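You operate a simulated robot arm through the tools that you are given. There is no shell and no other tool.

The job below is to be done with a simulated two-armed robot. You get a single attempt, and the scene is never put back.

## Task
Grease the head three strokes and set its balance air to 5 bar.
Fine: open the grease cock first, shut it after; no fourth stroke; leave the drip knob and the bleed cock.
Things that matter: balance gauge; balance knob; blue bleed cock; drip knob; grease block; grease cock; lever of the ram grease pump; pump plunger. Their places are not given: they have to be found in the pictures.

It is judged by the outcome, as a careful person would: the job done as asked, and still so three seconds after it is handed in. It fails if anything else is knocked over, pushed out of place, dropped, spilled or broken.

## Robot
Two 7-joint arms with fingered hands on one trunk that stands fixed in place. Base frame: the origin is at the foot of the trunk, x ahead of it, y to its left, z up. Lengths are in cm, angles in degrees, forces in N, time in s.
The left shoulder is at [6, 17.7, 100], the right one opposite. With the tool pointing down near the work surface each hand reaches from about 10 to 94 cm from the base axis, measured 20 degrees to its own side. Payload 4 kg a hand.
Tool frame (each hand has its own): the origin (TCP) lies between the finger pads and is the grasp point; the fingertips stand 3.7 cm ahead of it; z points along the fingers, y is the line along which they close. The gripper opens to 12.4 cm; its body begins 4.3 cm behind the TCP. The gripper is a hand of 3 fingers: y runs from the thumb to the fingers, the wrist lies at [-1.5, -10.8, -20.2] in the tool frame, and closing takes about 1.5 s.
Orientation is that of the tool frame in the base frame, as a unit quaternion [w, x, y, z]. With the fingers straight down and the wrist toward the robot, the tool's x, y and z point along [0, 1, 0], [1, 0, 0] and [0, 0, -1] of the base frame.

## Interface
- The arms move only by the tool drive_tool. It takes "left_plan", "right_plan" or both (then of equal length, played together; a hand with none holds still); each is a list of rows, each a list of 7 numbers: the shift along the tool's x, y, z in units of 25 mm (1.0 is 25 mm), then the turn, a rotation vector about the tool's x, y, z in units of 6 degrees (1.0 is 6 degrees), then the closure in counts, from 0 (fully open) to 255 (shut). In form: [[dx, dy, dz, rx, ry, rz, gripper], ...]. A call has 1 to 20 rows; each row shifts and turns the commanded pose from where the row before left it, along the tool's axes as they then stand. A call with a number of a shift or a turn outside -1 to 1 is refused whole. Each row takes 0.2 s and may step no farther than 5 cm and 8.6 degrees from the row before; otherwise, or with a gripper value out of range, the whole call is refused. Where a pose cannot be reached the arm comes as near as it can. A force on the tool above 50 N (or 10 N above the force at the start of the call, whichever is more), or a blocked arm, ends the call early, and 0.2 s more pass. The fingers move at their own pace (about 7.2 cm/s each) and stop on an object; they squeeze with about 21 N. The grip force told is the motor's: it shows also when the fingers shut on nothing. Time passes only in rows, and 0.2 s behind the last, so rows that do not move let the fingers close. It gives the time, the measured TCP pose, the force on the tool (base axes), the opening and the grip force at its end, in the units of the frame above (readings bear some noise), with the torque about the TCP (base axes, N m) and any sound that the robot's microphone picked up.
- Cameras (640 x 400 px; columns grow to the right, rows downward): "scene" is now at [3.29, -6.81, 167.59]; the picture's right is [-0.73, -0.68, 0.00], its down [-0.29, 0.31, -0.91] and it looks along [0.62, -0.66, -0.42] (base axes); focal length 214 px, centre (320, 200). "left" rides on the left gripper at [-6.4, -7.6, -13.7] in its tool frame; the picture's right is [-0.84, -0.26, 0.48], its down [0.48, -0.76, 0.43] and it looks along [0.26, 0.60, 0.76] (tool axes); focal length 256 px, centre (320, 200). "right" rides on the right gripper at [6.4, -7.6, -13.6] in its tool frame; the picture's right is [-0.84, 0.26, -0.48], its down [-0.48, -0.76, 0.43] and it looks along [-0.26, 0.60, 0.76] (tool axes); focal length 256 px, centre (320, 200).
- grab_frame(camera): a new picture of that camera. It takes no simulated time.
- slide_trunk(by): slides the trunk up (or, below 0, down) by that many cm; the arms and the scene camera ride with it, the base frame stays. It gives what a move gives, with no picture.
- set_grasp(shape, hand): the hand has 3 fingers and takes this shape, open, in about a second: jaw (thumb against the fingers, like two jaws); tri (thumb and two fingers); tip (a fingertip pinch); poke (one finger out to press); point (the index stretched); flat (the hand flat); cup (the hand cupped); fist (a fist). The gripper value then closes the fingers along that shape, each until it touches; the sizes above hold for jaw. It gives what a move gives, with no picture.
- pan_tilt(pan, tilt): turns the head with the scene camera to pan (to the left, within 86 degrees either way) and tilt (down, from -29 to 69), counted from straight ahead of the robot. It gives what a move gives.
- point_at(camera, pixels): there is no depth. For up to 12 entries [column, row, z] of the newest picture of that camera ("zoom" is the newest enlarged one), the place [x, y] in the base frame at which the ray of that pixel passes the height z, good to about 0.2 cm. It takes no simulated time.
- close_up(camera, box): a new picture of the part [left, top, right, bottom] of that camera's present view, enlarged. It takes no simulated time.
- finish_job(): hands the job in; it is judged then, once.

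Open the grippers and draw the arms clear of the work before you hand the job in, unless the task says otherwise.

The tools are called after "Emit:" by a JSON object that holds its "fn" and its "kwargs". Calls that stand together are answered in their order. drive_tool: Moves the arms, as the interface text tells. Its arguments: {"type":"object","properties":{"left_plan":{"type":"array","items":{"type":"array","items":{"type":"number"}}},"right_plan":{"type":"array","items":{"type":"array","items":{"type":"number"}}}},"required":[]} The other tools are called the same way: slide_trunk (by) moves the trunk up or down; set_grasp (shape, hand) gives the hand a shape; pan_tilt (pan, tilt) turns the head that bears the scene camera; grab_frame (camera) takes a picture; point_at (camera, pixels) gives the place at which the rays of pixels pass given heights; close_up (camera, box) takes an enlarged picture of a part of a camera's view; finish_job () hands the job in.

At the start:

```text
time_s: 0.0
left_ee_pos: [43.92, -1.86, 147.96]
left_tcp_rot: [-0.001, 0.707, 0.707, 0.0]
left_wrist_force: [-0.2, -0.1, -0.7]
left_moment: [0.0, -0.02, -0.02]
left_finger_gap: 12.35
left_grasp_force: 0.0
left_shape: jaw
right_ee_pos: [24.68, -36.45, 159.85]
right_tcp_rot: [0.0, 0.707, 0.707, -0.001]
right_wrist_force: [-0.4, -0.1, -0.7]
right_moment: [-0.01, 0.0, 0.0]
right_finger_gap: 12.34
right_grasp_force: 0.1
right_shape: jaw
trunk travel left (down, up): [-52.5, 6.5]
head pan, tilt (commanded): [-46.8, 25.0]
```

scene: 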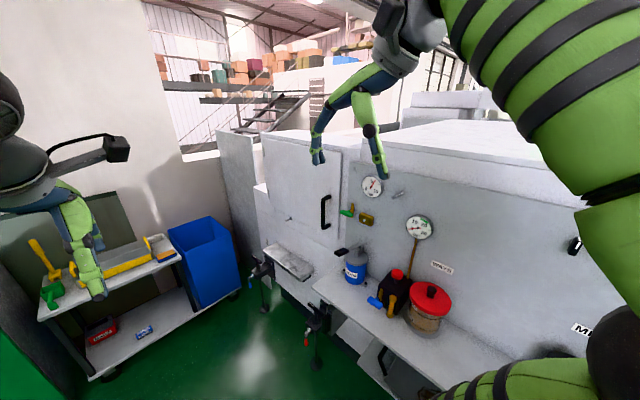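
right: 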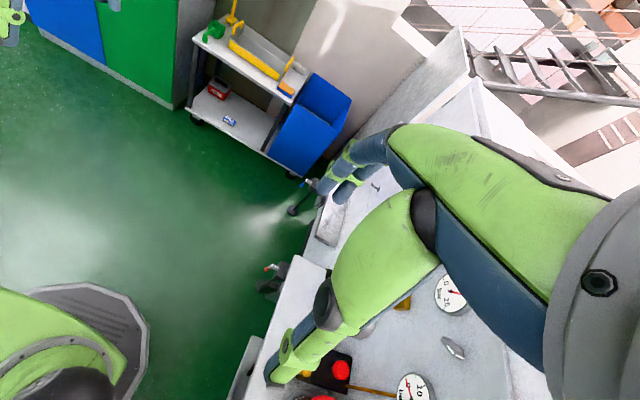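
left: 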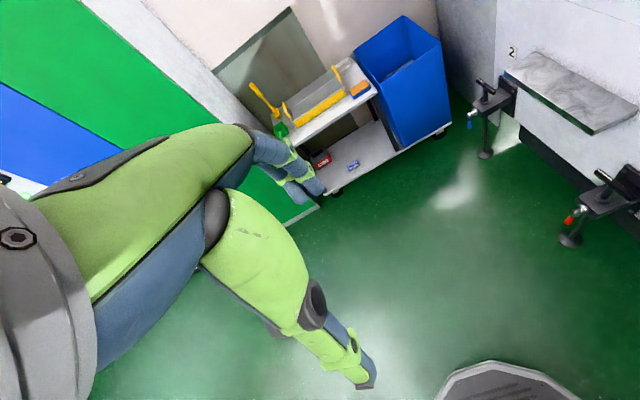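

The first scene picture shows a machine wall with gauges at (372,187) and (419,228), a yellow block at (366,218), and a shelf with a red-lidded item at (428,300). I take enlarged views to identify the parts.

Emit:
{"fn": "close_up", "kwargs": {"camera": "scene", "box": [320, 160, 480, 260]}}

Emit:
{"fn": "close_up", "kwargs": {"camera": "scene", "box": [320, 230, 480, 330]}}

Emit:
{"fn": "close_up", "kwargs": {"camera": "scene", "box": [230, 230, 390, 330]}}

```text
4.00 times, centred on (400, 210) of scene
```

zoom: 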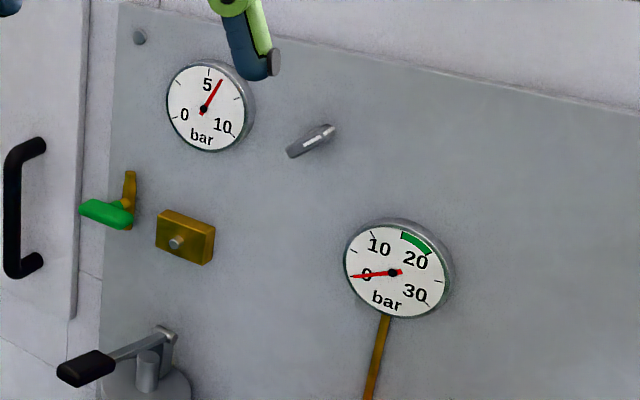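

```text
4.00 times, centred on (400, 280) of scene
```

zoom: 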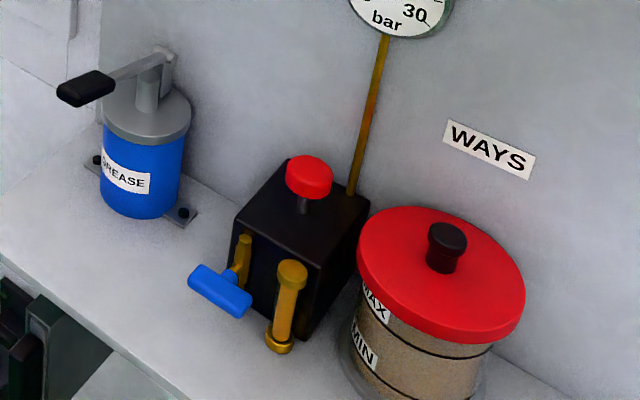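

```text
4.00 times, centred on (310, 280) of scene
```

zoom: 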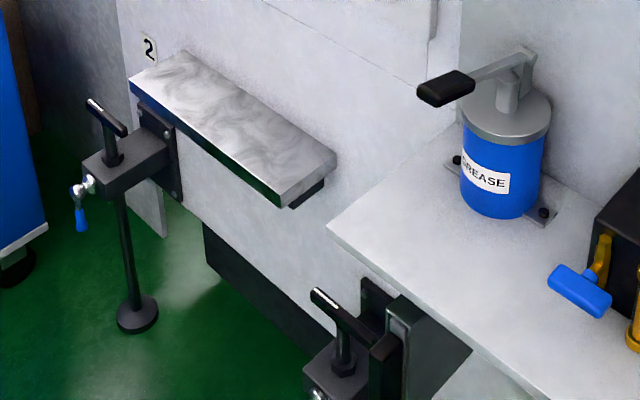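

The 0–10 bar gauge, green cock, brass block, lever grease pump, red plunger with blue cock and reservoir are visible. I'll pan right and look at the rest of the panel for other knobs.

Emit:
{"fn": "pan_tilt", "kwargs": {"pan": -80, "tilt": 25}}

Emit:
{"fn": "grab_frame", "kwargs": {"camera": "scene"}}

```text
time_s: 1.0
left_ee_pos: [44.13, -1.86, 147.91]
left_tcp_rot: [-0.001, 0.707, 0.707, 0.0]
left_wrist_force: [-0.2, -0.7, 0.8]
left_moment: [0.0, -0.02, 0.01]
left_finger_gap: 12.38
left_grasp_force: 0.0
left_shape: jaw
right_ee_pos: [24.64, -36.56, 159.87]
right_tcp_rot: [0.0, 0.708, 0.707, 0.0]
right_wrist_force: [-0.4, 0.1, -1.2]
right_moment: [0.0, 0.01, -0.04]
right_finger_gap: 12.37
right_grasp_force: 0.1
right_shape: jaw
trunk travel left (down, up): [-52.5, 6.5]
head pan, tilt (commanded): [-80.0, 25.0]
```

```text
taken
```

scene: 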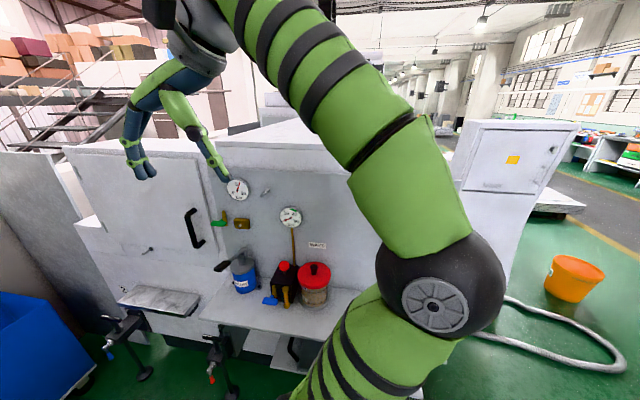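

The panel and shelf appear to face +y. I take a fresh right-hand picture and zooms in the present scene view to triangulate the parts.

Emit:
{"fn": "grab_frame", "kwargs": {"camera": "right"}}

Emit:
{"fn": "close_up", "kwargs": {"camera": "scene", "box": [190, 160, 350, 260]}}

Emit:
{"fn": "close_up", "kwargs": {"camera": "scene", "box": [190, 230, 350, 330]}}

```text
taken
```

right: 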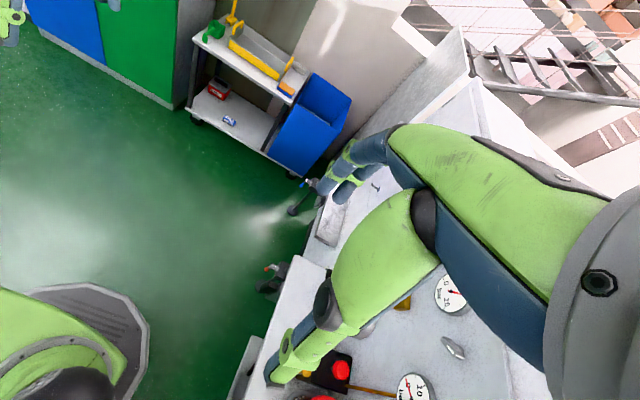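

```text
4.00 times, centred on (270, 210) of scene
```

zoom: 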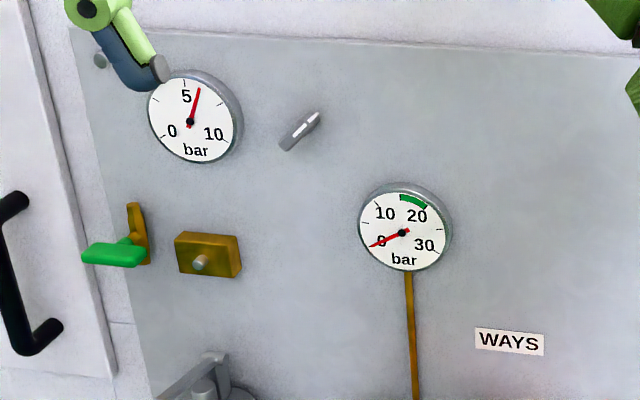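

```text
4.00 times, centred on (270, 280) of scene
```

zoom: 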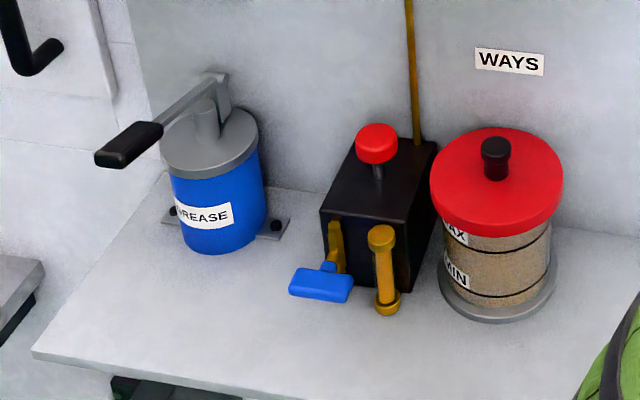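

The same features show in the right-hand picture (gauge (452,292), small knob (453,347), red plunger (341,370)) and in the scene zoom. I get their rays at two heights to triangulate.

Emit:
{"fn": "point_at", "kwargs": {"camera": "right", "pixels": [[453, 292, 120], [453, 292, 100], [453, 347, 120], [453, 347, 100], [341, 370, 110], [341, 370, 80], [403, 303, 120], [403, 303, 100], [330, 267, 90], [330, 267, 70]]}}

Emit:
{"fn": "point_at", "kwargs": {"camera": "scene", "pixels": [[237.5, 190, 120], [237.5, 190, 100], [265, 193, 120], [265, 193, 100], [284, 266, 110], [284, 266, 80], [242, 223.5, 120], [242, 223.5, 100], [198.5, 319, 90], [198.5, 319, 70]]}}

```text
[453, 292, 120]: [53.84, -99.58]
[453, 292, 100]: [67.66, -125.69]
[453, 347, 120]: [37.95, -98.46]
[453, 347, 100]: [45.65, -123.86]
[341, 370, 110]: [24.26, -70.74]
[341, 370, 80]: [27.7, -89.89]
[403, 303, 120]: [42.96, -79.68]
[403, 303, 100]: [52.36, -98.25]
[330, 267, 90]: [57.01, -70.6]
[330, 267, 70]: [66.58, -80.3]
```

```text
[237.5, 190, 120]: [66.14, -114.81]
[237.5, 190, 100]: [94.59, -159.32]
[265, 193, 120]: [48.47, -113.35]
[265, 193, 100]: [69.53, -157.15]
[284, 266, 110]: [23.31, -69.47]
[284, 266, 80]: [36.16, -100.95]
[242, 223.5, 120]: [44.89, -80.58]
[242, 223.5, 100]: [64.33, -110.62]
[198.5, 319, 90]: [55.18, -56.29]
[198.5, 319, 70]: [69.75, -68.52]
```

Triangulation puts the balance gauge near (42.5,-78,136.6), the grey knob near (31.6,-78,136), and the red plunger near (24.6,-72.7,107); the panel lies about y=-80. I zoom tighter on the gauge, knob, cock and pump lever.

Emit:
{"fn": "close_up", "kwargs": {"camera": "scene", "box": [218, 170, 282, 210]}}

Emit:
{"fn": "close_up", "kwargs": {"camera": "scene", "box": [204, 205, 268, 245]}}

Emit:
{"fn": "close_up", "kwargs": {"camera": "scene", "box": [208, 242, 272, 282]}}

Emit:
{"fn": "close_up", "kwargs": {"camera": "scene", "box": [255, 255, 335, 315]}}

```text
10.00 times, centred on (250, 190) of scene
```

zoom: 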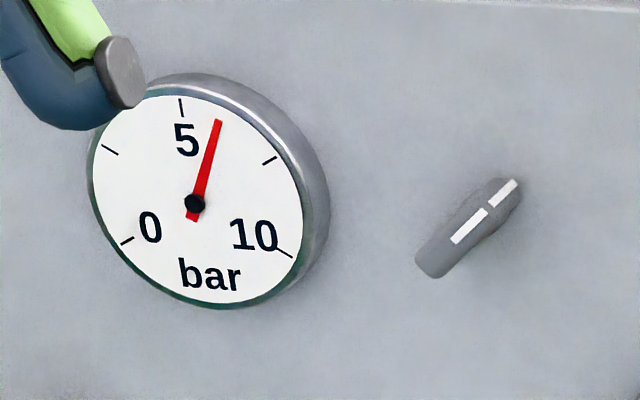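

```text
10.00 times, centred on (236, 225) of scene
```

zoom: 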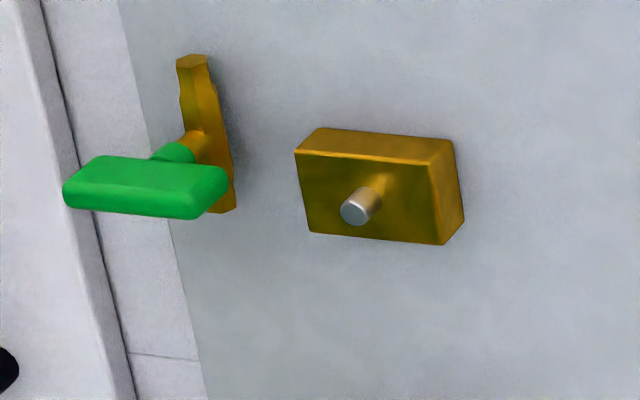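

```text
10.00 times, centred on (240, 262) of scene
```

zoom: 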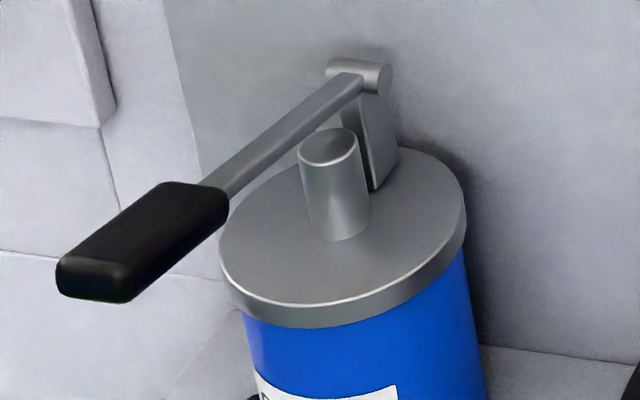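

```text
6.67 times, centred on (295, 285) of scene
```

zoom: 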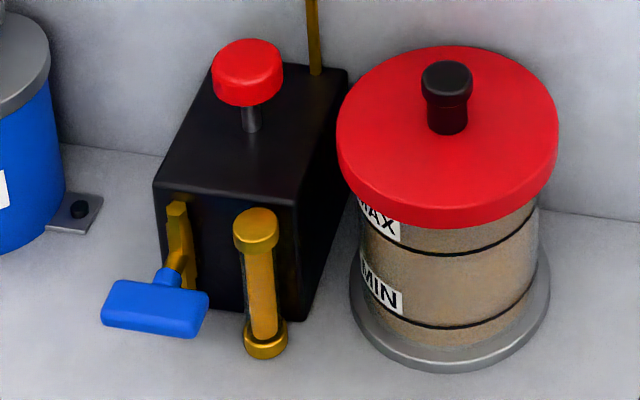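

Gauge needle sits a bit above 5; the green T-handle is horizontal across a vertical brass body (shut). I move the right hand forward and down to about (25,-50,132), still pointing down, before turning it to face the panel for a closer view.

Emit:
{"fn": "drive_tool", "kwargs": {"right_plan": [[-0.45, 0, 0.9, 0, 0, 0, 0], [-0.45, 0, 0.9, 0, 0, 0, 0], [-0.45, 0, 0.9, 0, 0, 0, 0], [-0.45, 0, 0.9, 0, 0, 0, 0], [-0.45, 0, 0.9, 0, 0, 0, 0], [-0.45, 0, 0.9, 0, 0, 0, 0], [-0.45, 0, 0.9, 0, 0, 0, 0], [-0.45, 0, 0.9, 0, 0, 0, 0], [-0.45, 0, 0.9, 0, 0, 0, 0], [-0.45, 0, 0.9, 0, 0, 0, 0], [-0.45, 0, 0.9, 0, 0, 0, 0], [-0.45, 0, 0.9, 0, 0, 0, 0]]}}

Emit:
{"fn": "grab_frame", "kwargs": {"camera": "scene"}}

Emit:
{"fn": "grab_frame", "kwargs": {"camera": "right"}}

```text
time_s: 3.6
left_ee_pos: [43.9, -2.0, 148.0]
left_tcp_rot: [0.001, 0.707, 0.707, 0.0]
left_wrist_force: [-0.4, 0.9, -0.4]
left_moment: [-0.01, 0.0, -0.01]
left_finger_gap: 12.35
left_grasp_force: 0.1
left_shape: jaw
right_ee_pos: [24.6, -49.97, 132.76]
right_tcp_rot: [0.0, 0.707, 0.707, 0.0]
right_wrist_force: [0.1, 0.6, 0.1]
right_moment: [-0.02, 0.0, -0.04]
right_finger_gap: 12.37
right_grasp_force: 0.1
right_shape: jaw
trunk travel left (down, up): [-52.5, 6.5]
head pan, tilt (commanded): [-80.0, 25.0]
```

```text
taken
```

scene: 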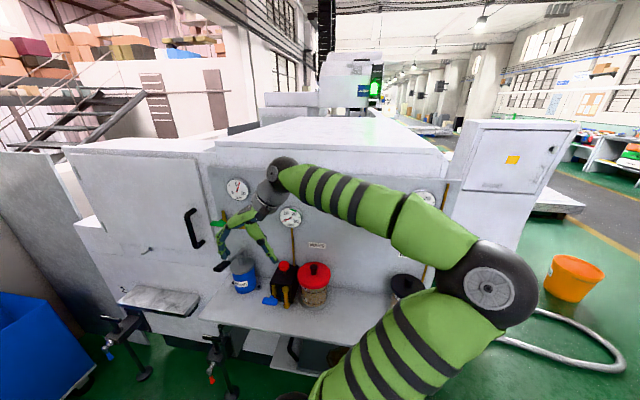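

```text
taken
```

right: 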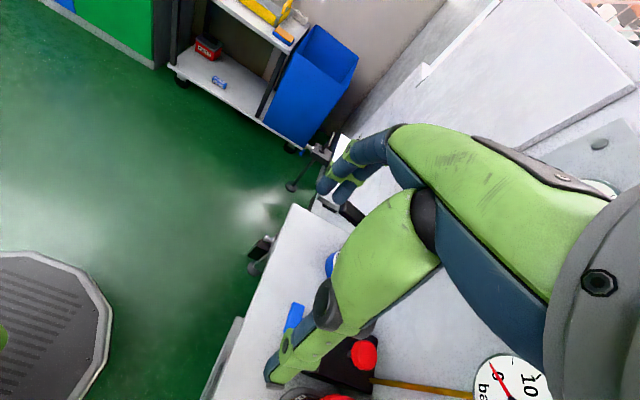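

A second gauge at (425,195) and a black container at (407,285) appear behind the arm, further right. I turn the hand to face the panel, then look again.

Emit:
{"fn": "drive_tool", "kwargs": {"right_plan": [[0, 0.3, 0, 0, -1, 0, 0], [0, 0.3, 0, 0, -1, 0, 0], [0, 0.3, 0, 0, -1, 0, 0], [0, 0.3, 0, 0, -1, 0, 0], [0, 0.3, 0, 0, -1, 0, 0], [0, 0.3, 0, 0, -1, 0, 0], [0, 0.3, 0, 0, -1, 0, 0], [0, 0.3, 0, 0, -1, 0, 0], [0, 0.3, 0, 0, -1, 0, 0], [0, 0.3, 0, 0, -1, 0, 0], [0, 0.3, 0, 0, -1, 0, 0], [0, 0.3, 0, 0, -1, 0, 0], [0, 0.3, 0, 0, -1, 0, 0], [0, 0.3, 0, 0, -1, 0, 0], [0, 0.3, 0, 0, -1, 0, 0]]}}

Emit:
{"fn": "grab_frame", "kwargs": {"camera": "scene"}}

Emit:
{"fn": "grab_frame", "kwargs": {"camera": "right"}}

```text
time_s: 6.2
left_ee_pos: [43.96, -1.92, 147.94]
left_tcp_rot: [0.0, 0.707, 0.707, -0.001]
left_wrist_force: [0.1, 0.5, 0.6]
left_moment: [0.0, -0.02, 0.01]
left_finger_gap: 12.35
left_grasp_force: 0.2
left_shape: jaw
right_ee_pos: [40.8, -40.8, 130.98]
right_tcp_rot: [0.445, 0.508, 0.699, -0.234]
right_wrist_force: [0.1, -0.8, -0.1]
right_moment: [0.0, 0.02, 0.0]
right_finger_gap: 12.41
right_grasp_force: 0.1
right_shape: jaw
trunk travel left (down, up): [-52.5, 6.5]
head pan, tilt (commanded): [-80.0, 25.0]
stopped in row 13 (right hand): the arm was blocked; the commanded pose is now the measured one
```

```text
taken
```

scene: 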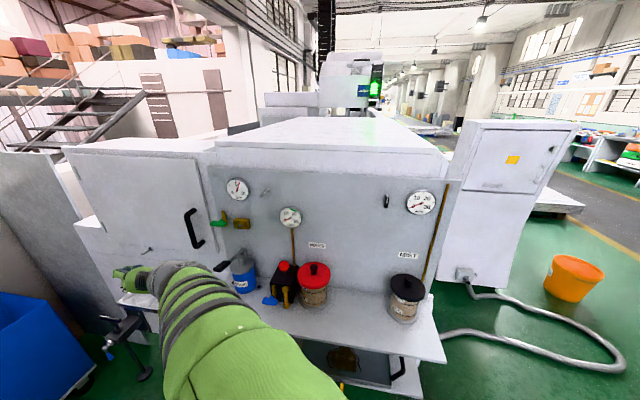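

```text
taken
```

right: 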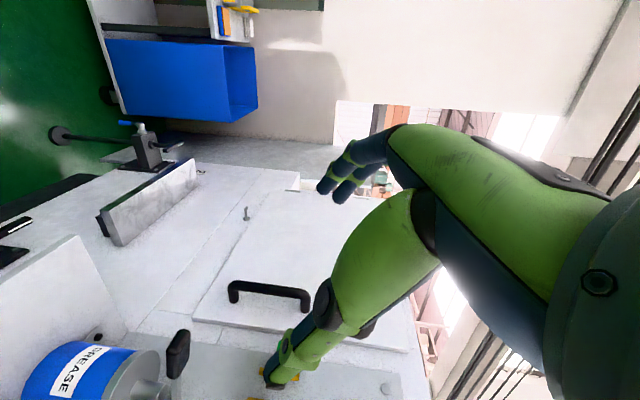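

The whole panel is now visible: right unit with gauge at (421,203), a dark knob at (387,200), label at (408,255), a black-lidded jar at (405,297). I zoom in on these before moving on.

Emit:
{"fn": "close_up", "kwargs": {"camera": "scene", "box": [370, 180, 450, 230]}}

Emit:
{"fn": "close_up", "kwargs": {"camera": "scene", "box": [360, 240, 456, 330]}}

Emit:
{"fn": "close_up", "kwargs": {"camera": "scene", "box": [205, 170, 285, 240]}}

Emit:
{"fn": "grab_frame", "kwargs": {"camera": "left"}}

```text
8.00 times, centred on (410, 205) of scene
```

zoom: 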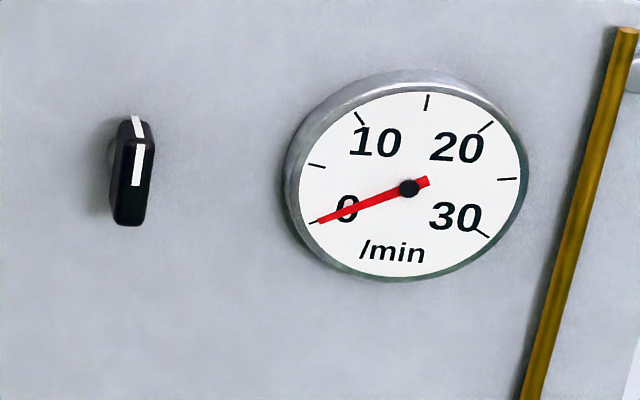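

```text
4.44 times, centred on (408, 285) of scene
```

zoom: 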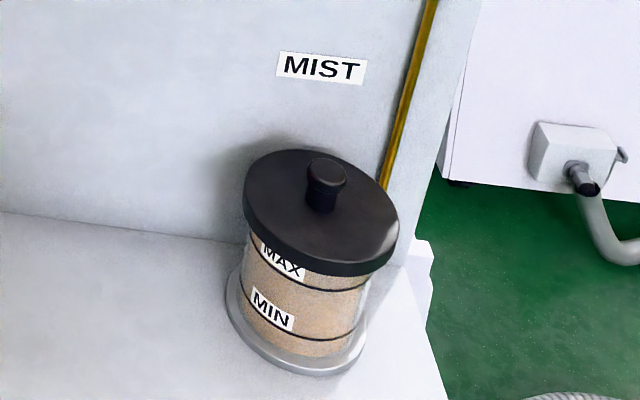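

```text
5.71 times, centred on (245, 205) of scene
```

zoom: 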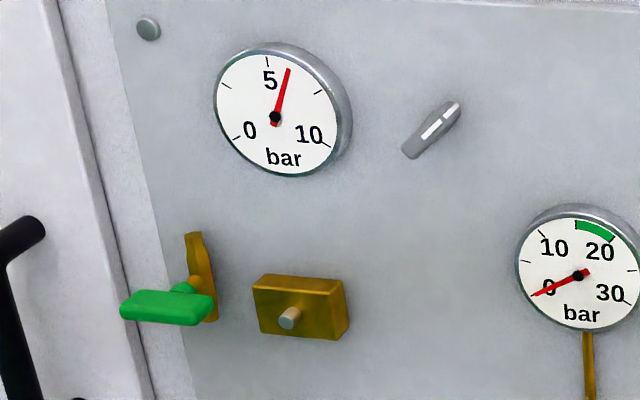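

```text
taken
```

left: 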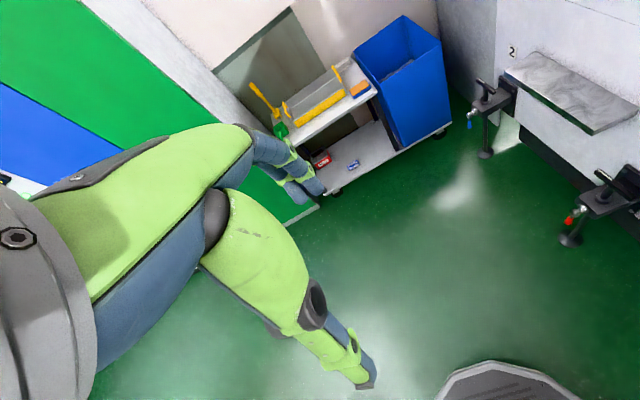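

The right unit is the mist oiler (gauge in /min, black drip knob), so the grey knob beside the 0–10 bar gauge is the balance knob. The arm now comes from below; I shift the hand toward the panel and finish the turn so the fingers face it.

Emit:
{"fn": "drive_tool", "kwargs": {"right_plan": [[-0.39, -0.65, 0.65, 0, 0, 0, 0], [-0.39, -0.65, 0.65, 0, 0, 0, 0], [-0.39, -0.65, 0.65, 0, 0, 0, 0], [-0.39, -0.65, 0.65, 0, 0, 0, 0], [-0.39, -0.65, 0.65, 0, 0, 0, 0], [-0.39, -0.65, 0.65, 0, 0, 0, 0], [0, 0, 0, 0.56, -0.73, -0.03, 0], [0, 0, 0, 0.56, -0.73, -0.03, 0], [0, 0, 0, 0.56, -0.73, -0.03, 0], [0, 0, 0, 0.56, -0.73, -0.03, 0], [0, 0, 0, 0.56, -0.73, -0.03, 0], [0, 0, 0, 0.56, -0.73, -0.03, 0], [0, 0, 0, 0.56, -0.73, -0.03, 0]]}}

Emit:
{"fn": "grab_frame", "kwargs": {"camera": "scene"}}

Emit:
{"fn": "grab_frame", "kwargs": {"camera": "right"}}

```text
time_s: 9.0
left_ee_pos: [44.13, -1.81, 147.93]
left_tcp_rot: [0.0, 0.707, 0.707, 0.0]
left_wrist_force: [0.9, -1.1, 1.4]
left_moment: [0.03, -0.04, -0.01]
left_finger_gap: 12.38
left_grasp_force: 0.1
left_shape: jaw
right_ee_pos: [37.72, -56.03, 131.55]
right_tcp_rot: [-0.497, -0.502, -0.5, 0.502]
right_wrist_force: [0.7, 0.5, 0.1]
right_moment: [-0.02, -0.03, -0.02]
right_finger_gap: 12.38
right_grasp_force: 0.1
right_shape: jaw
right hand out of reach, approached as far as the arm can: row 10, 11, 12, 13
trunk travel left (down, up): [-52.5, 6.5]
head pan, tilt (commanded): [-80.0, 25.0]
```

```text
taken
```

scene: 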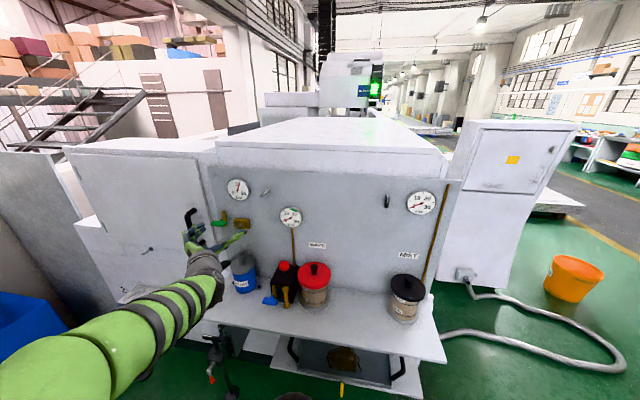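

```text
taken
```

right: 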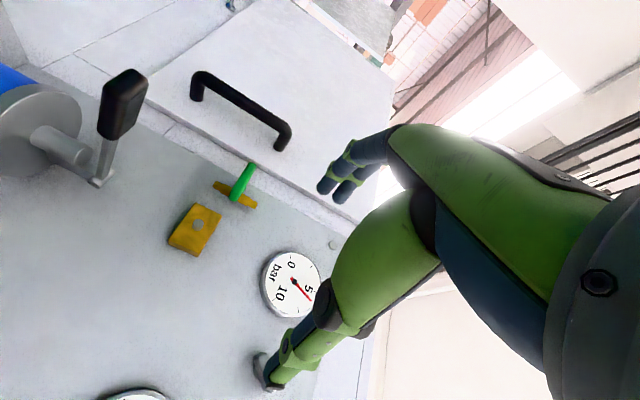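

The hand now faces the panel (TCP about (37.7,-56,131.5)); the right camera shows the green cock at (240,183), brass block (195,230), gauge (292,283), and pump lever grip (122,105). I zoom on these for triangulation.

Emit:
{"fn": "close_up", "kwargs": {"camera": "right", "box": [150, 140, 278, 260]}}

Emit:
{"fn": "close_up", "kwargs": {"camera": "right", "box": [0, 50, 160, 200]}}

Emit:
{"fn": "close_up", "kwargs": {"camera": "scene", "box": [190, 200, 270, 300]}}

```text
3.33 times, centred on (214, 200) of right
```

zoom: 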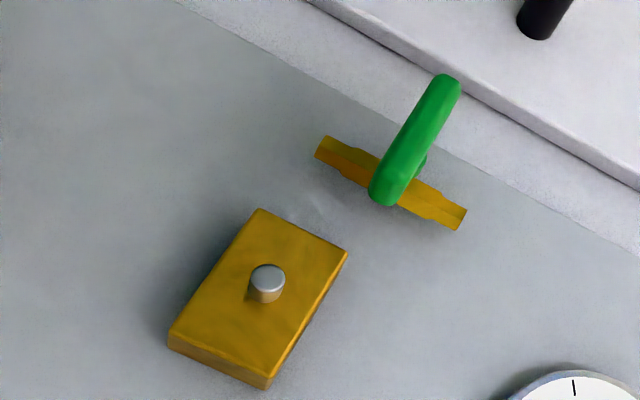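

```text
2.67 times, centred on (80, 125) of right
```

zoom: 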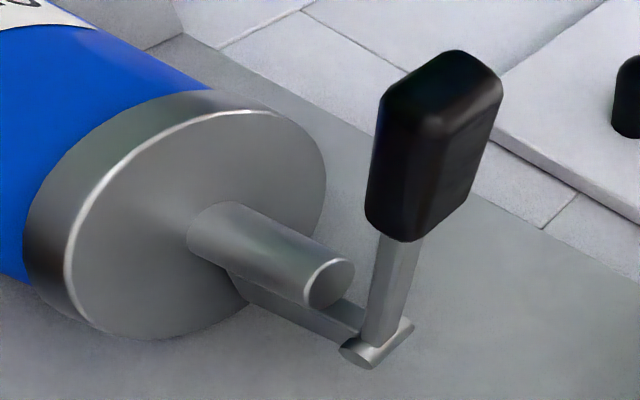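

```text
4.00 times, centred on (230, 250) of scene
```

zoom: 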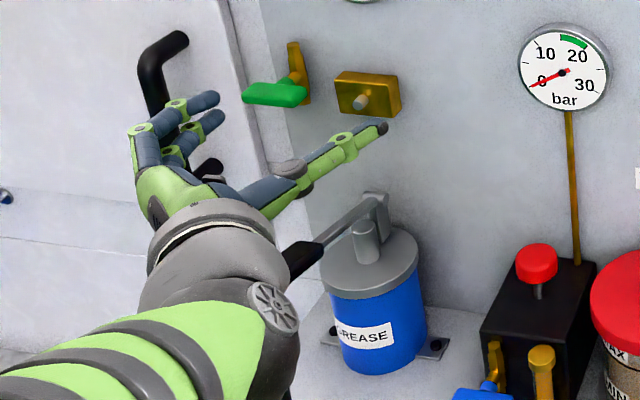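

I compute rays for the handle ends, brass body, block pin, lever pivot and grip in both cameras.

Emit:
{"fn": "point_at", "kwargs": {"camera": "right", "pixels": [[252.1, 164, 130], [252.1, 164, 126], [232.6, 199.4, 130], [232.6, 199.4, 126], [256.6, 205.4, 132], [256.6, 205.4, 128], [100.6, 181.2, 115], [100.6, 181.2, 105], [125, 81.9, 115], [125, 81.9, 105], [109.2, 135.5, 115], [109.2, 135.5, 105]]}}

Emit:
{"fn": "point_at", "kwargs": {"camera": "scene", "pixels": [[211, 223.3, 125], [211, 223.3, 115], [226.5, 223.8, 125], [226.5, 223.8, 115], [223.3, 211, 128], [223.3, 211, 118], [244, 249, 115], [244, 249, 105], [214.3, 268.8, 115], [214.3, 268.8, 105], [230.5, 262, 115], [230.5, 262, 105]]}}

```text
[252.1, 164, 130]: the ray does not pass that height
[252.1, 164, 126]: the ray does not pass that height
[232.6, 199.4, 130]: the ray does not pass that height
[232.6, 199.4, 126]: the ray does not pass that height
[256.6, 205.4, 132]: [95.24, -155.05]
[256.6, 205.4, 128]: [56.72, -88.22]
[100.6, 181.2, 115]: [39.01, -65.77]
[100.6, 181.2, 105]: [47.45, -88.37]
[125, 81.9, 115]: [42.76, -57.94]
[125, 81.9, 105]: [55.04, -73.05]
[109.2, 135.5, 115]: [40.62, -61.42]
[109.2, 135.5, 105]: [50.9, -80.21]
```

```text
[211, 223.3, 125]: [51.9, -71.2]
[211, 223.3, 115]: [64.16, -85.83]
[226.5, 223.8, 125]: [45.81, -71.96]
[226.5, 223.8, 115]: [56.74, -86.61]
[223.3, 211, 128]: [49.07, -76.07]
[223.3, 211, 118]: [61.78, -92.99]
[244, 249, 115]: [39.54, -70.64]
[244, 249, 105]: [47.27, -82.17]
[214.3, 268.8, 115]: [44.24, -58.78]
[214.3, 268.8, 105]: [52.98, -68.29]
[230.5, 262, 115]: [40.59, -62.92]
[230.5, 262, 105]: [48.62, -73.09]
```

The lever pivot comes out near (42.8,-75.7,110.6) and its grip end near (44.5,-60,113.5). I get more rays for the green handle, brass body and block.

Emit:
{"fn": "point_at", "kwargs": {"camera": "right", "pixels": [[252.1, 164, 124], [252.1, 164, 120], [232.6, 199.4, 124], [232.6, 199.4, 122], [214, 185, 122], [214, 185, 118], [198, 223, 123], [198, 223, 119], [83.7, 156, 112], [83.7, 156, 104]]}}

Emit:
{"fn": "point_at", "kwargs": {"camera": "scene", "pixels": [[226.3, 225.8, 125], [226.3, 225.8, 115], [239.5, 225.5, 125], [239.5, 225.5, 115], [241, 258, 115], [241, 258, 105], [265.5, 191, 140], [265.5, 191, 130], [260.5, 195.5, 140], [260.5, 195.5, 130], [263, 193, 140], [263, 193, 130]]}}

Emit:
{"fn": "close_up", "kwargs": {"camera": "scene", "box": [249, 180, 281, 200]}}

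```text
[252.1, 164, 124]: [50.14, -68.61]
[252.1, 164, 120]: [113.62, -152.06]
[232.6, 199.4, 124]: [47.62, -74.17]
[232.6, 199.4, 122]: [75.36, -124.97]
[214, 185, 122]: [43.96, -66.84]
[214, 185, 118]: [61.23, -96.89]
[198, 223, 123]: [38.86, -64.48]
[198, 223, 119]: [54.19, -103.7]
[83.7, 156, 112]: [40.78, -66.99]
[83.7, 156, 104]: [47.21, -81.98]
```

```text
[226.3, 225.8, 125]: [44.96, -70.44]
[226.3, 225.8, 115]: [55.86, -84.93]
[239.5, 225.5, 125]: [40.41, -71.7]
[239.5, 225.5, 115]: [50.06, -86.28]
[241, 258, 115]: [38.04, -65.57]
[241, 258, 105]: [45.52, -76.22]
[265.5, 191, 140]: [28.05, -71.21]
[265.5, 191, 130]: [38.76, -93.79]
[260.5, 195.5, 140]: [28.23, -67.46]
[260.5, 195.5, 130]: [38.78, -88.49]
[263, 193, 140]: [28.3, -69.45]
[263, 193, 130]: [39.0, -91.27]
```

```text
16.00 times, centred on (265, 190) of scene
```

zoom: 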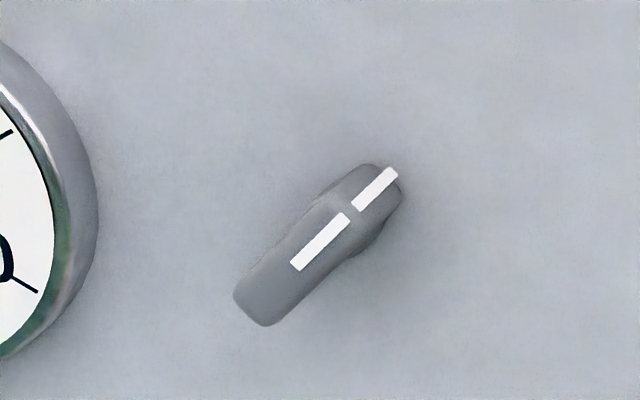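

The green handle spans about (53.4,-73,124) to (47,-73.3,124) with the brass body at x≈50 behind it; the balance knob is a bar knob tilted ~45° up-right. I move the hand in front of the cock (x≈50) and roll it 90° so the fingers close vertically.

Emit:
{"fn": "drive_tool", "kwargs": {"right_plan": [[0.37, 0.82, 0.05, 0, 0, 0, 0], [0.37, 0.82, 0.05, 0, 0, 0, 0], [0.37, 0.82, 0.05, 0, 0, 0, 0], [0.37, 0.82, 0.05, 0, 0, 0, 0], [0.37, 0.82, 0.05, 0, 0, 0, 0], [0.37, 0.82, 0.05, 0, 0, 0, 0], [0, 0, 0, 0, 0, 1, 0], [0, 0, 0, 0, 0, 1, 0], [0, 0, 0, 0, 0, 1, 0], [0, 0, 0, 0, 0, 1, 0], [0, 0, 0, 0, 0, 1, 0], [0, 0, 0, 0, 0, 1, 0], [0, 0, 0, 0, 0, 1, 0]]}}

Emit:
{"fn": "grab_frame", "kwargs": {"camera": "scene"}}

Emit:
{"fn": "grab_frame", "kwargs": {"camera": "right"}}

```text
time_s: 11.8
left_ee_pos: [43.93, -1.89, 147.92]
left_tcp_rot: [0.0, 0.707, 0.707, 0.0]
left_wrist_force: [-1.1, 0.1, -0.7]
left_moment: [-0.01, -0.02, -0.01]
left_finger_gap: 12.35
left_grasp_force: 0.1
left_shape: jaw
right_ee_pos: [49.68, -55.68, 127.81]
right_tcp_rot: [0.645, 0.646, 0.288, -0.288]
right_wrist_force: [0.5, -0.1, 1.1]
right_moment: [0.04, 0.06, 0.0]
right_finger_gap: 12.38
right_grasp_force: 0.0
right_shape: jaw
right hand out of reach, approached as far as the arm can: row 13
trunk travel left (down, up): [-52.5, 6.5]
head pan, tilt (commanded): [-80.0, 25.0]
```

```text
taken
```

scene: 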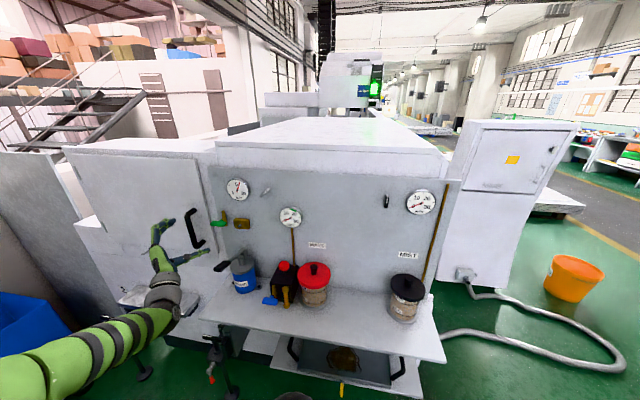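

```text
taken
```

right: 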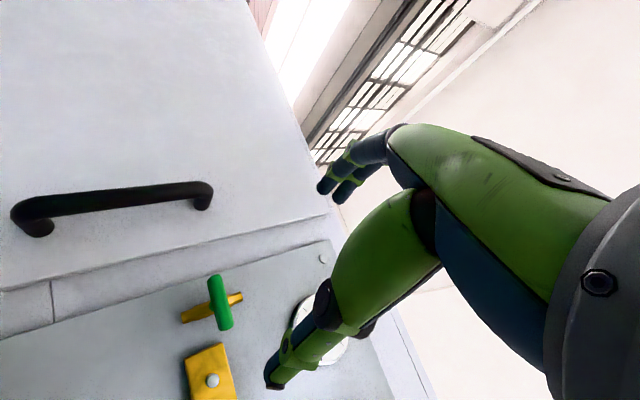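

The roll reached 42° and met a limit, so I go the other way: roll back and on to the wrist-above orientation (tool y down), which should have more range. The hand stays at y≈-56, clear of the lever and panel.

Emit:
{"fn": "drive_tool", "kwargs": {"right_plan": [[0, 0, 0, 0, 0, -1, 0], [0, 0, 0, 0, 0, -1, 0], [0, 0, 0, 0, 0, -1, 0], [0, 0, 0, 0, 0, -1, 0], [0, 0, 0, 0, 0, -1, 0], [0, 0, 0, 0, 0, -1, 0], [0, 0, 0, 0, 0, -1, 0], [0, 0, 0, 0, 0, -1, 0], [0, 0, 0, 0, 0, -1, 0], [0, 0, 0, 0, 0, -1, 0], [0, 0, 0, 0, 0, -1, 0], [0, 0, 0, 0, 0, -1, 0], [0, 0, 0, 0, 0, -1, 0], [0, 0, 0, 0, 0, -1, 0], [0, 0, 0, 0, 0, -1, 0], [0, 0, 0, 0, 0, -1, 0], [0, 0, 0, 0, 0, -1, 0]]}}

Emit:
{"fn": "grab_frame", "kwargs": {"camera": "scene"}}

Emit:
{"fn": "grab_frame", "kwargs": {"camera": "right"}}

```text
time_s: 15.4
left_ee_pos: [43.95, -1.97, 148.02]
left_tcp_rot: [0.0, 0.707, 0.707, 0.0]
left_wrist_force: [0.3, 0.1, 0.1]
left_moment: [0.06, -0.01, 0.0]
left_finger_gap: 12.36
left_grasp_force: 0.2
left_shape: jaw
right_ee_pos: [49.64, -55.84, 127.81]
right_tcp_rot: [0.181, 0.183, 0.684, -0.683]
right_wrist_force: [-0.5, 0.6, 0.5]
right_moment: [0.0, 0.0, 0.01]
right_finger_gap: 12.37
right_grasp_force: 0.1
right_shape: jaw
trunk travel left (down, up): [-52.5, 6.5]
head pan, tilt (commanded): [-80.0, 25.0]
```

```text
taken
```

scene: 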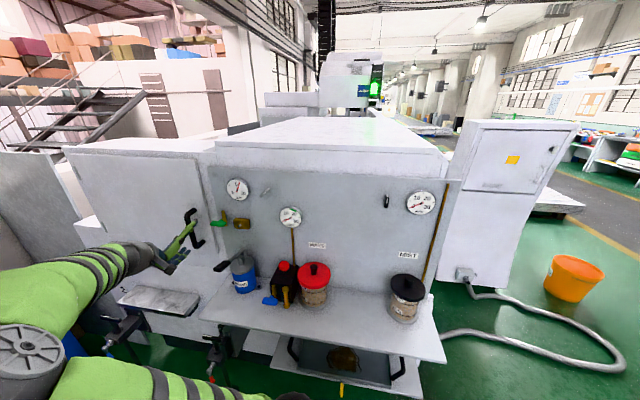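

```text
taken
```

right: 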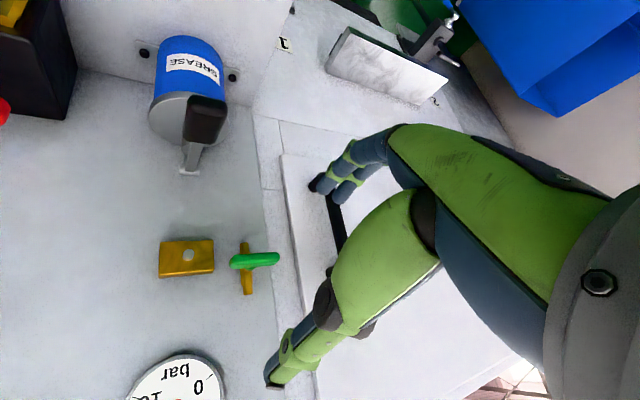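

The roll is at −60° with no reach warnings; I continue the last 30° to get the fingers closing straight vertically.

Emit:
{"fn": "drive_tool", "kwargs": {"right_plan": [[0, 0, 0, 0, 0, -1, 0], [0, 0, 0, 0, 0, -1, 0], [0, 0, 0, 0, 0, -1, 0], [0, 0, 0, 0, 0, -1, 0], [0, 0, 0, 0, 0, -1, 0]]}}

Emit:
{"fn": "grab_frame", "kwargs": {"camera": "scene"}}

Emit:
{"fn": "grab_frame", "kwargs": {"camera": "right"}}

```text
time_s: 16.6
left_ee_pos: [44.02, -1.89, 147.88]
left_tcp_rot: [0.0, 0.707, 0.707, 0.0]
left_wrist_force: [-0.7, -0.1, 0.3]
left_moment: [0.0, 0.04, -0.04]
left_finger_gap: 12.34
left_grasp_force: 0.1
left_shape: jaw
right_ee_pos: [49.62, -55.83, 127.67]
right_tcp_rot: [-0.002, -0.001, 0.708, -0.706]
right_wrist_force: [-1.1, 0.1, -0.2]
right_moment: [-0.03, 0.01, -0.02]
right_finger_gap: 12.41
right_grasp_force: 0.1
right_shape: jaw
trunk travel left (down, up): [-52.5, 6.5]
head pan, tilt (commanded): [-80.0, 25.0]
```

```text
taken
```

scene: 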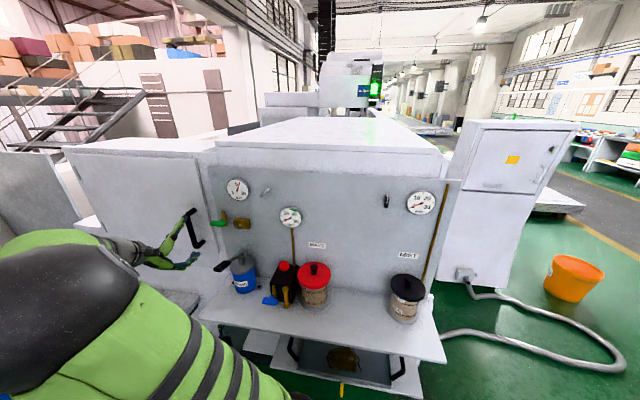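

```text
taken
```

right: 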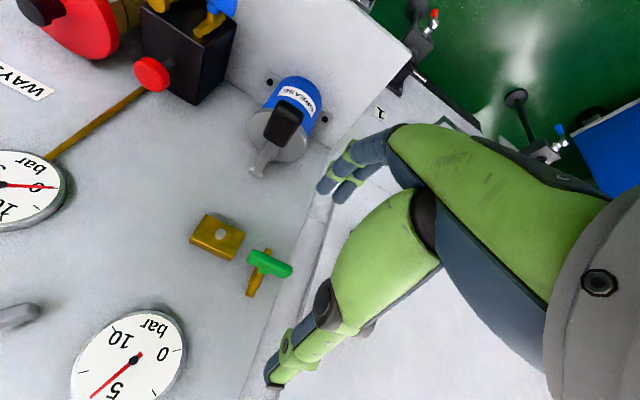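

The hand is now wrist-above, fingers closing vertically, and the right camera sees the cock at (268,264), gauge (133,358), and the pump. I zoom to refine positions.

Emit:
{"fn": "close_up", "kwargs": {"camera": "right", "box": [180, 200, 308, 280]}}

Emit:
{"fn": "close_up", "kwargs": {"camera": "right", "box": [0, 280, 192, 400]}}

Emit:
{"fn": "close_up", "kwargs": {"camera": "right", "box": [230, 70, 342, 180]}}

```text
5.00 times, centred on (244, 240) of right
```

zoom: 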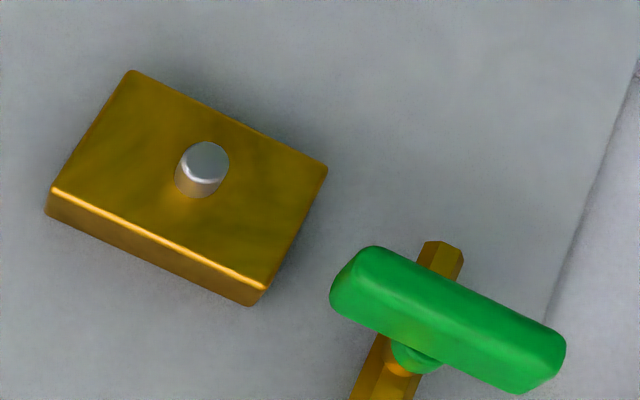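

```text
3.33 times, centred on (96, 340) of right
```

zoom: 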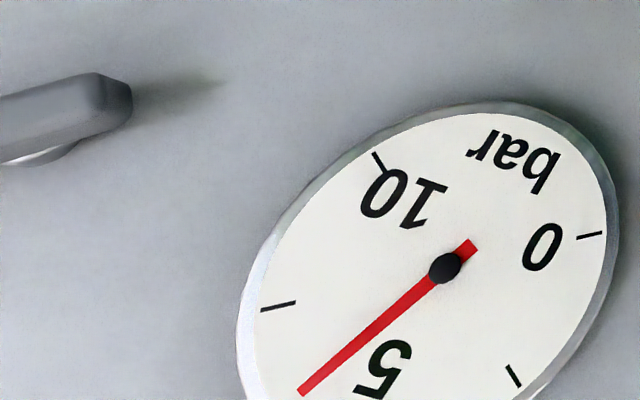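

```text
3.64 times, centred on (286, 125) of right
```

zoom: 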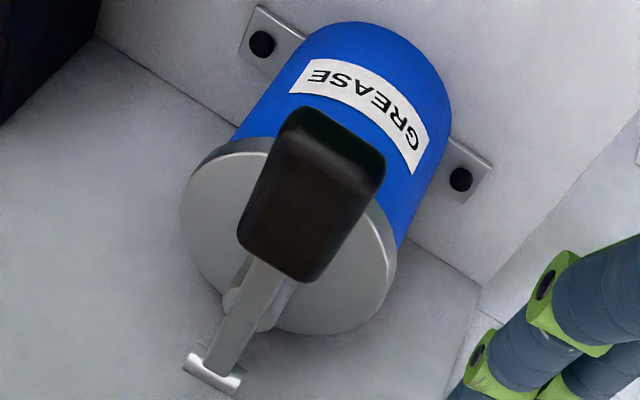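

I take rays for the handle ends, gauge centre, knob end, lever grip corners and lever pivot in this view.

Emit:
{"fn": "point_at", "kwargs": {"camera": "right", "pixels": [[248.4, 256.4, 126], [248.4, 256.4, 120], [290.4, 272, 126], [290.4, 272, 120], [269.4, 263.6, 126], [269.4, 263.6, 120], [133.3, 360, 140], [133.3, 360, 136], [36, 305, 140], [36, 305, 134], [302, 105, 115], [302, 105, 110]]}}

Emit:
{"fn": "point_at", "kwargs": {"camera": "right", "pixels": [[285.5, 139.5, 115], [285.5, 139.5, 110], [256.5, 172, 113], [256.5, 172, 107], [282, 151, 112], [282, 151, 106], [288, 103, 115], [288, 103, 110]]}}

Emit:
{"fn": "close_up", "kwargs": {"camera": "scene", "box": [204, 205, 268, 245]}}

```text
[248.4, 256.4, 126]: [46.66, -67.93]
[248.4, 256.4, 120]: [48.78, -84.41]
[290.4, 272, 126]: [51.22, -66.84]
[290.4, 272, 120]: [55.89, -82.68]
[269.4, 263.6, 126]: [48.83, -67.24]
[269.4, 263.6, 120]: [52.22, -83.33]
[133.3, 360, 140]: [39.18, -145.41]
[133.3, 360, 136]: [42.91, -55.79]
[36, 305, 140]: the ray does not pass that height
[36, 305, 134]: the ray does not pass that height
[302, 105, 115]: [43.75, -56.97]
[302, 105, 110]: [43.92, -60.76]
```

```text
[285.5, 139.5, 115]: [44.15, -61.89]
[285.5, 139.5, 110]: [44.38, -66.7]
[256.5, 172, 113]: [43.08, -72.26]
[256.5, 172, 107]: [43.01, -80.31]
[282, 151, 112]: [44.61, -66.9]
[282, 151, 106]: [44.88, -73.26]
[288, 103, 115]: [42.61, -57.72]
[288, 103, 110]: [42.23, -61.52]
```

```text
10.00 times, centred on (236, 225) of scene
```

zoom: 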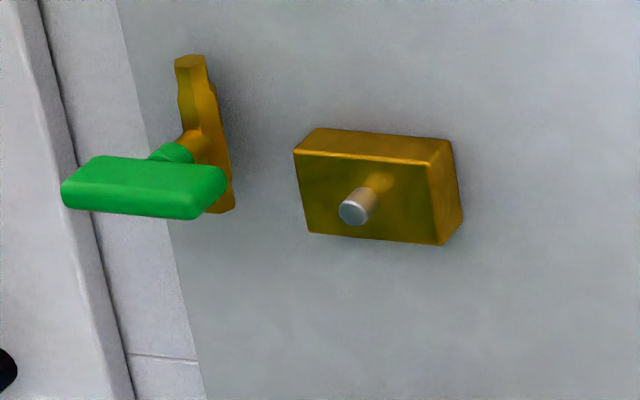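

The handle centre is about (50.2,-73.4,124). I half-close the fingers (gap ≈ 7 cm), align to x=50.2, z=124 and advance to y≈-67.5 so the tips stand just before the handle.

Emit:
{"fn": "drive_tool", "kwargs": {"right_plan": [[-0.08, 0.5, 0, 0, 0, 0, 110], [-0.08, 0.5, 0, 0, 0, 0, 110], [-0.08, 0.47, 0, 0, 0, 0, 110], [0, 0, 0.67, 0, 0, 0, 110], [0, 0, 0.67, 0, 0, 0, 110], [0, 0, 0.67, 0, 0, 0, 110], [0, 0, 0.67, 0, 0, 0, 110], [0, 0, 0.67, 0, 0, 0, 110], [0, 0, 0.67, 0, 0, 0, 110], [0, 0, 0.67, 0, 0, 0, 110], [0, 0, 0, 0, 0, 0, 110]]}}

Emit:
{"fn": "grab_frame", "kwargs": {"camera": "scene"}}

Emit:
{"fn": "grab_frame", "kwargs": {"camera": "right"}}

Emit:
{"fn": "close_up", "kwargs": {"camera": "scene", "box": [160, 190, 256, 290]}}

```text
time_s: 19.0
left_ee_pos: [43.99, -1.81, 148.03]
left_tcp_rot: [0.0, 0.707, 0.707, 0.0]
left_wrist_force: [-0.6, -0.1, -0.7]
left_moment: [0.02, 0.01, 0.01]
left_finger_gap: 12.36
left_grasp_force: 0.1
left_shape: jaw
right_ee_pos: [49.81, -60.15, 124.81]
right_tcp_rot: [-0.001, 0.001, 0.707, -0.707]
right_wrist_force: [0.0, 0.5, -0.8]
right_moment: [0.03, -0.01, -0.03]
right_finger_gap: 7.09
right_grasp_force: 0.1
right_shape: jaw
right hand out of reach, approached as far as the arm can: row 6, 7, 8, 9, 10
trunk travel left (down, up): [-52.5, 6.5]
head pan, tilt (commanded): [-80.0, 25.0]
```

```text
taken
```

scene: 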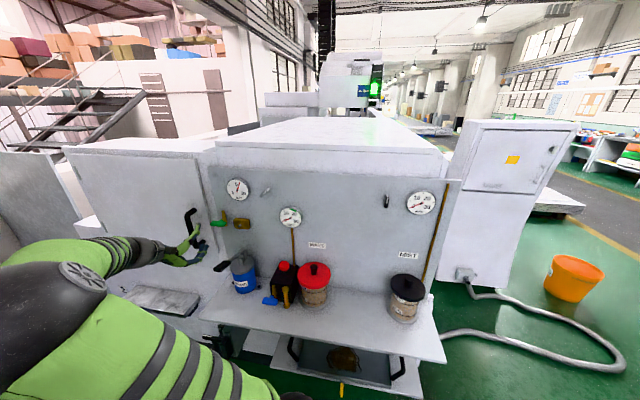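

```text
taken
```

right: 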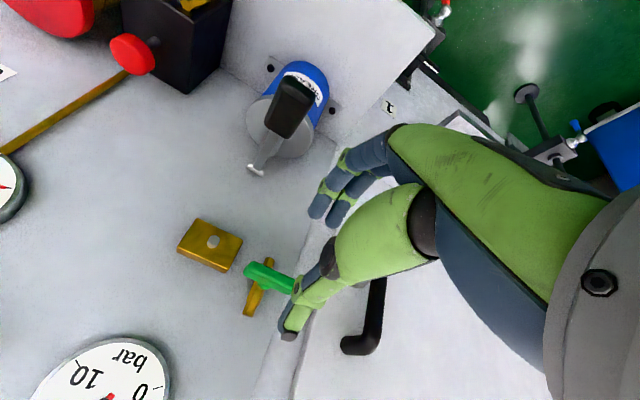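

```text
4.00 times, centred on (208, 240) of scene
```

zoom: 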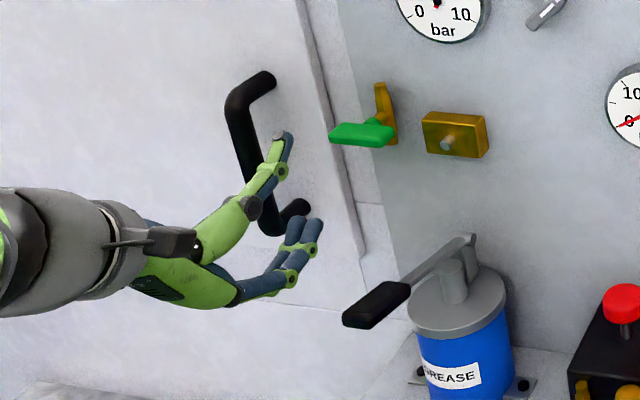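

This wrist-above pose runs out of reach at y≈-60. The roll-0 pose (wrist toward −x) reached far better, so I back away and roll back to 0, watching how the commanded pose follows.

Emit:
{"fn": "drive_tool", "kwargs": {"right_plan": [[0, 0, -1, 0, 0, 0, 110], [0, 0, -1, 0, 0, 0, 110], [0, 0, 0, 0, 0, 0, 110]]}}

```text
time_s: 19.8
left_ee_pos: [44.07, -1.96, 147.89]
left_tcp_rot: [0.0, 0.707, 0.707, 0.001]
left_wrist_force: [-0.1, 0.1, -0.1]
left_moment: [-0.03, -0.01, -0.01]
left_finger_gap: 12.38
left_grasp_force: 0.1
left_shape: jaw
right_ee_pos: [49.92, -55.07, 124.72]
right_tcp_rot: [-0.002, 0.001, 0.708, -0.707]
right_wrist_force: [0.4, 0.4, 0.3]
right_moment: [0.01, 0.0, 0.0]
right_finger_gap: 7.08
right_grasp_force: 0.1
right_shape: jaw
trunk travel left (down, up): [-52.5, 6.5]
head pan, tilt (commanded): [-80.0, 25.0]
```

Commanded pose follows the reached one, good. I roll back +90° to the wrist-toward-robot pose.

Emit:
{"fn": "drive_tool", "kwargs": {"right_plan": [[0, 0, 0, 0, 0, 1, 110], [0, 0, 0, 0, 0, 1, 110], [0, 0, 0, 0, 0, 1, 110], [0, 0, 0, 0, 0, 1, 110], [0, 0, 0, 0, 0, 1, 110], [0, 0, 0, 0, 0, 1, 110], [0, 0, 0, 0, 0, 1, 110], [0, 0, 0, 0, 0, 1, 110], [0, 0, 0, 0, 0, 1, 110], [0, 0, 0, 0, 0, 1, 110], [0, 0, 0, 0, 0, 1, 110], [0, 0, 0, 0, 0, 1, 110], [0, 0, 0, 0, 0, 1, 110], [0, 0, 0, 0, 0, 1, 110], [0, 0, 0, 0, 0, 1, 110]]}}

Emit:
{"fn": "grab_frame", "kwargs": {"camera": "scene"}}

Emit:
{"fn": "grab_frame", "kwargs": {"camera": "right"}}

```text
time_s: 23.0
left_ee_pos: [44.03, -1.8, 147.99]
left_tcp_rot: [-0.001, 0.707, 0.707, -0.001]
left_wrist_force: [0.0, -0.4, 0.3]
left_moment: [0.01, 0.02, -0.01]
left_finger_gap: 12.37
left_grasp_force: 0.1
left_shape: jaw
right_ee_pos: [49.99, -55.07, 124.84]
right_tcp_rot: [-0.499, -0.5, -0.5, 0.501]
right_wrist_force: [-0.9, 0.5, -0.6]
right_moment: [-0.02, 0.0, 0.0]
right_finger_gap: 7.11
right_grasp_force: 0.1
right_shape: jaw
trunk travel left (down, up): [-52.5, 6.5]
head pan, tilt (commanded): [-80.0, 25.0]
```

```text
taken
```

scene: 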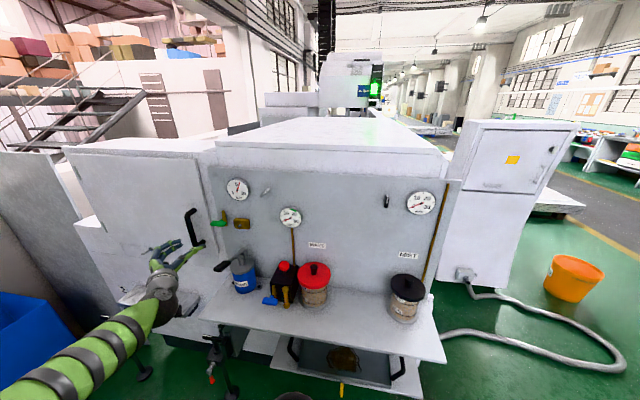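

```text
taken
```

right: 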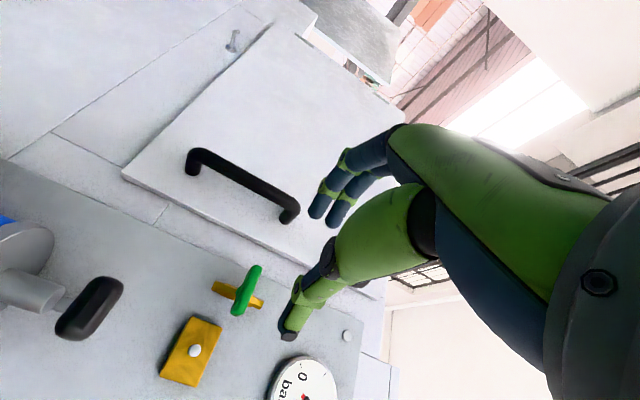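

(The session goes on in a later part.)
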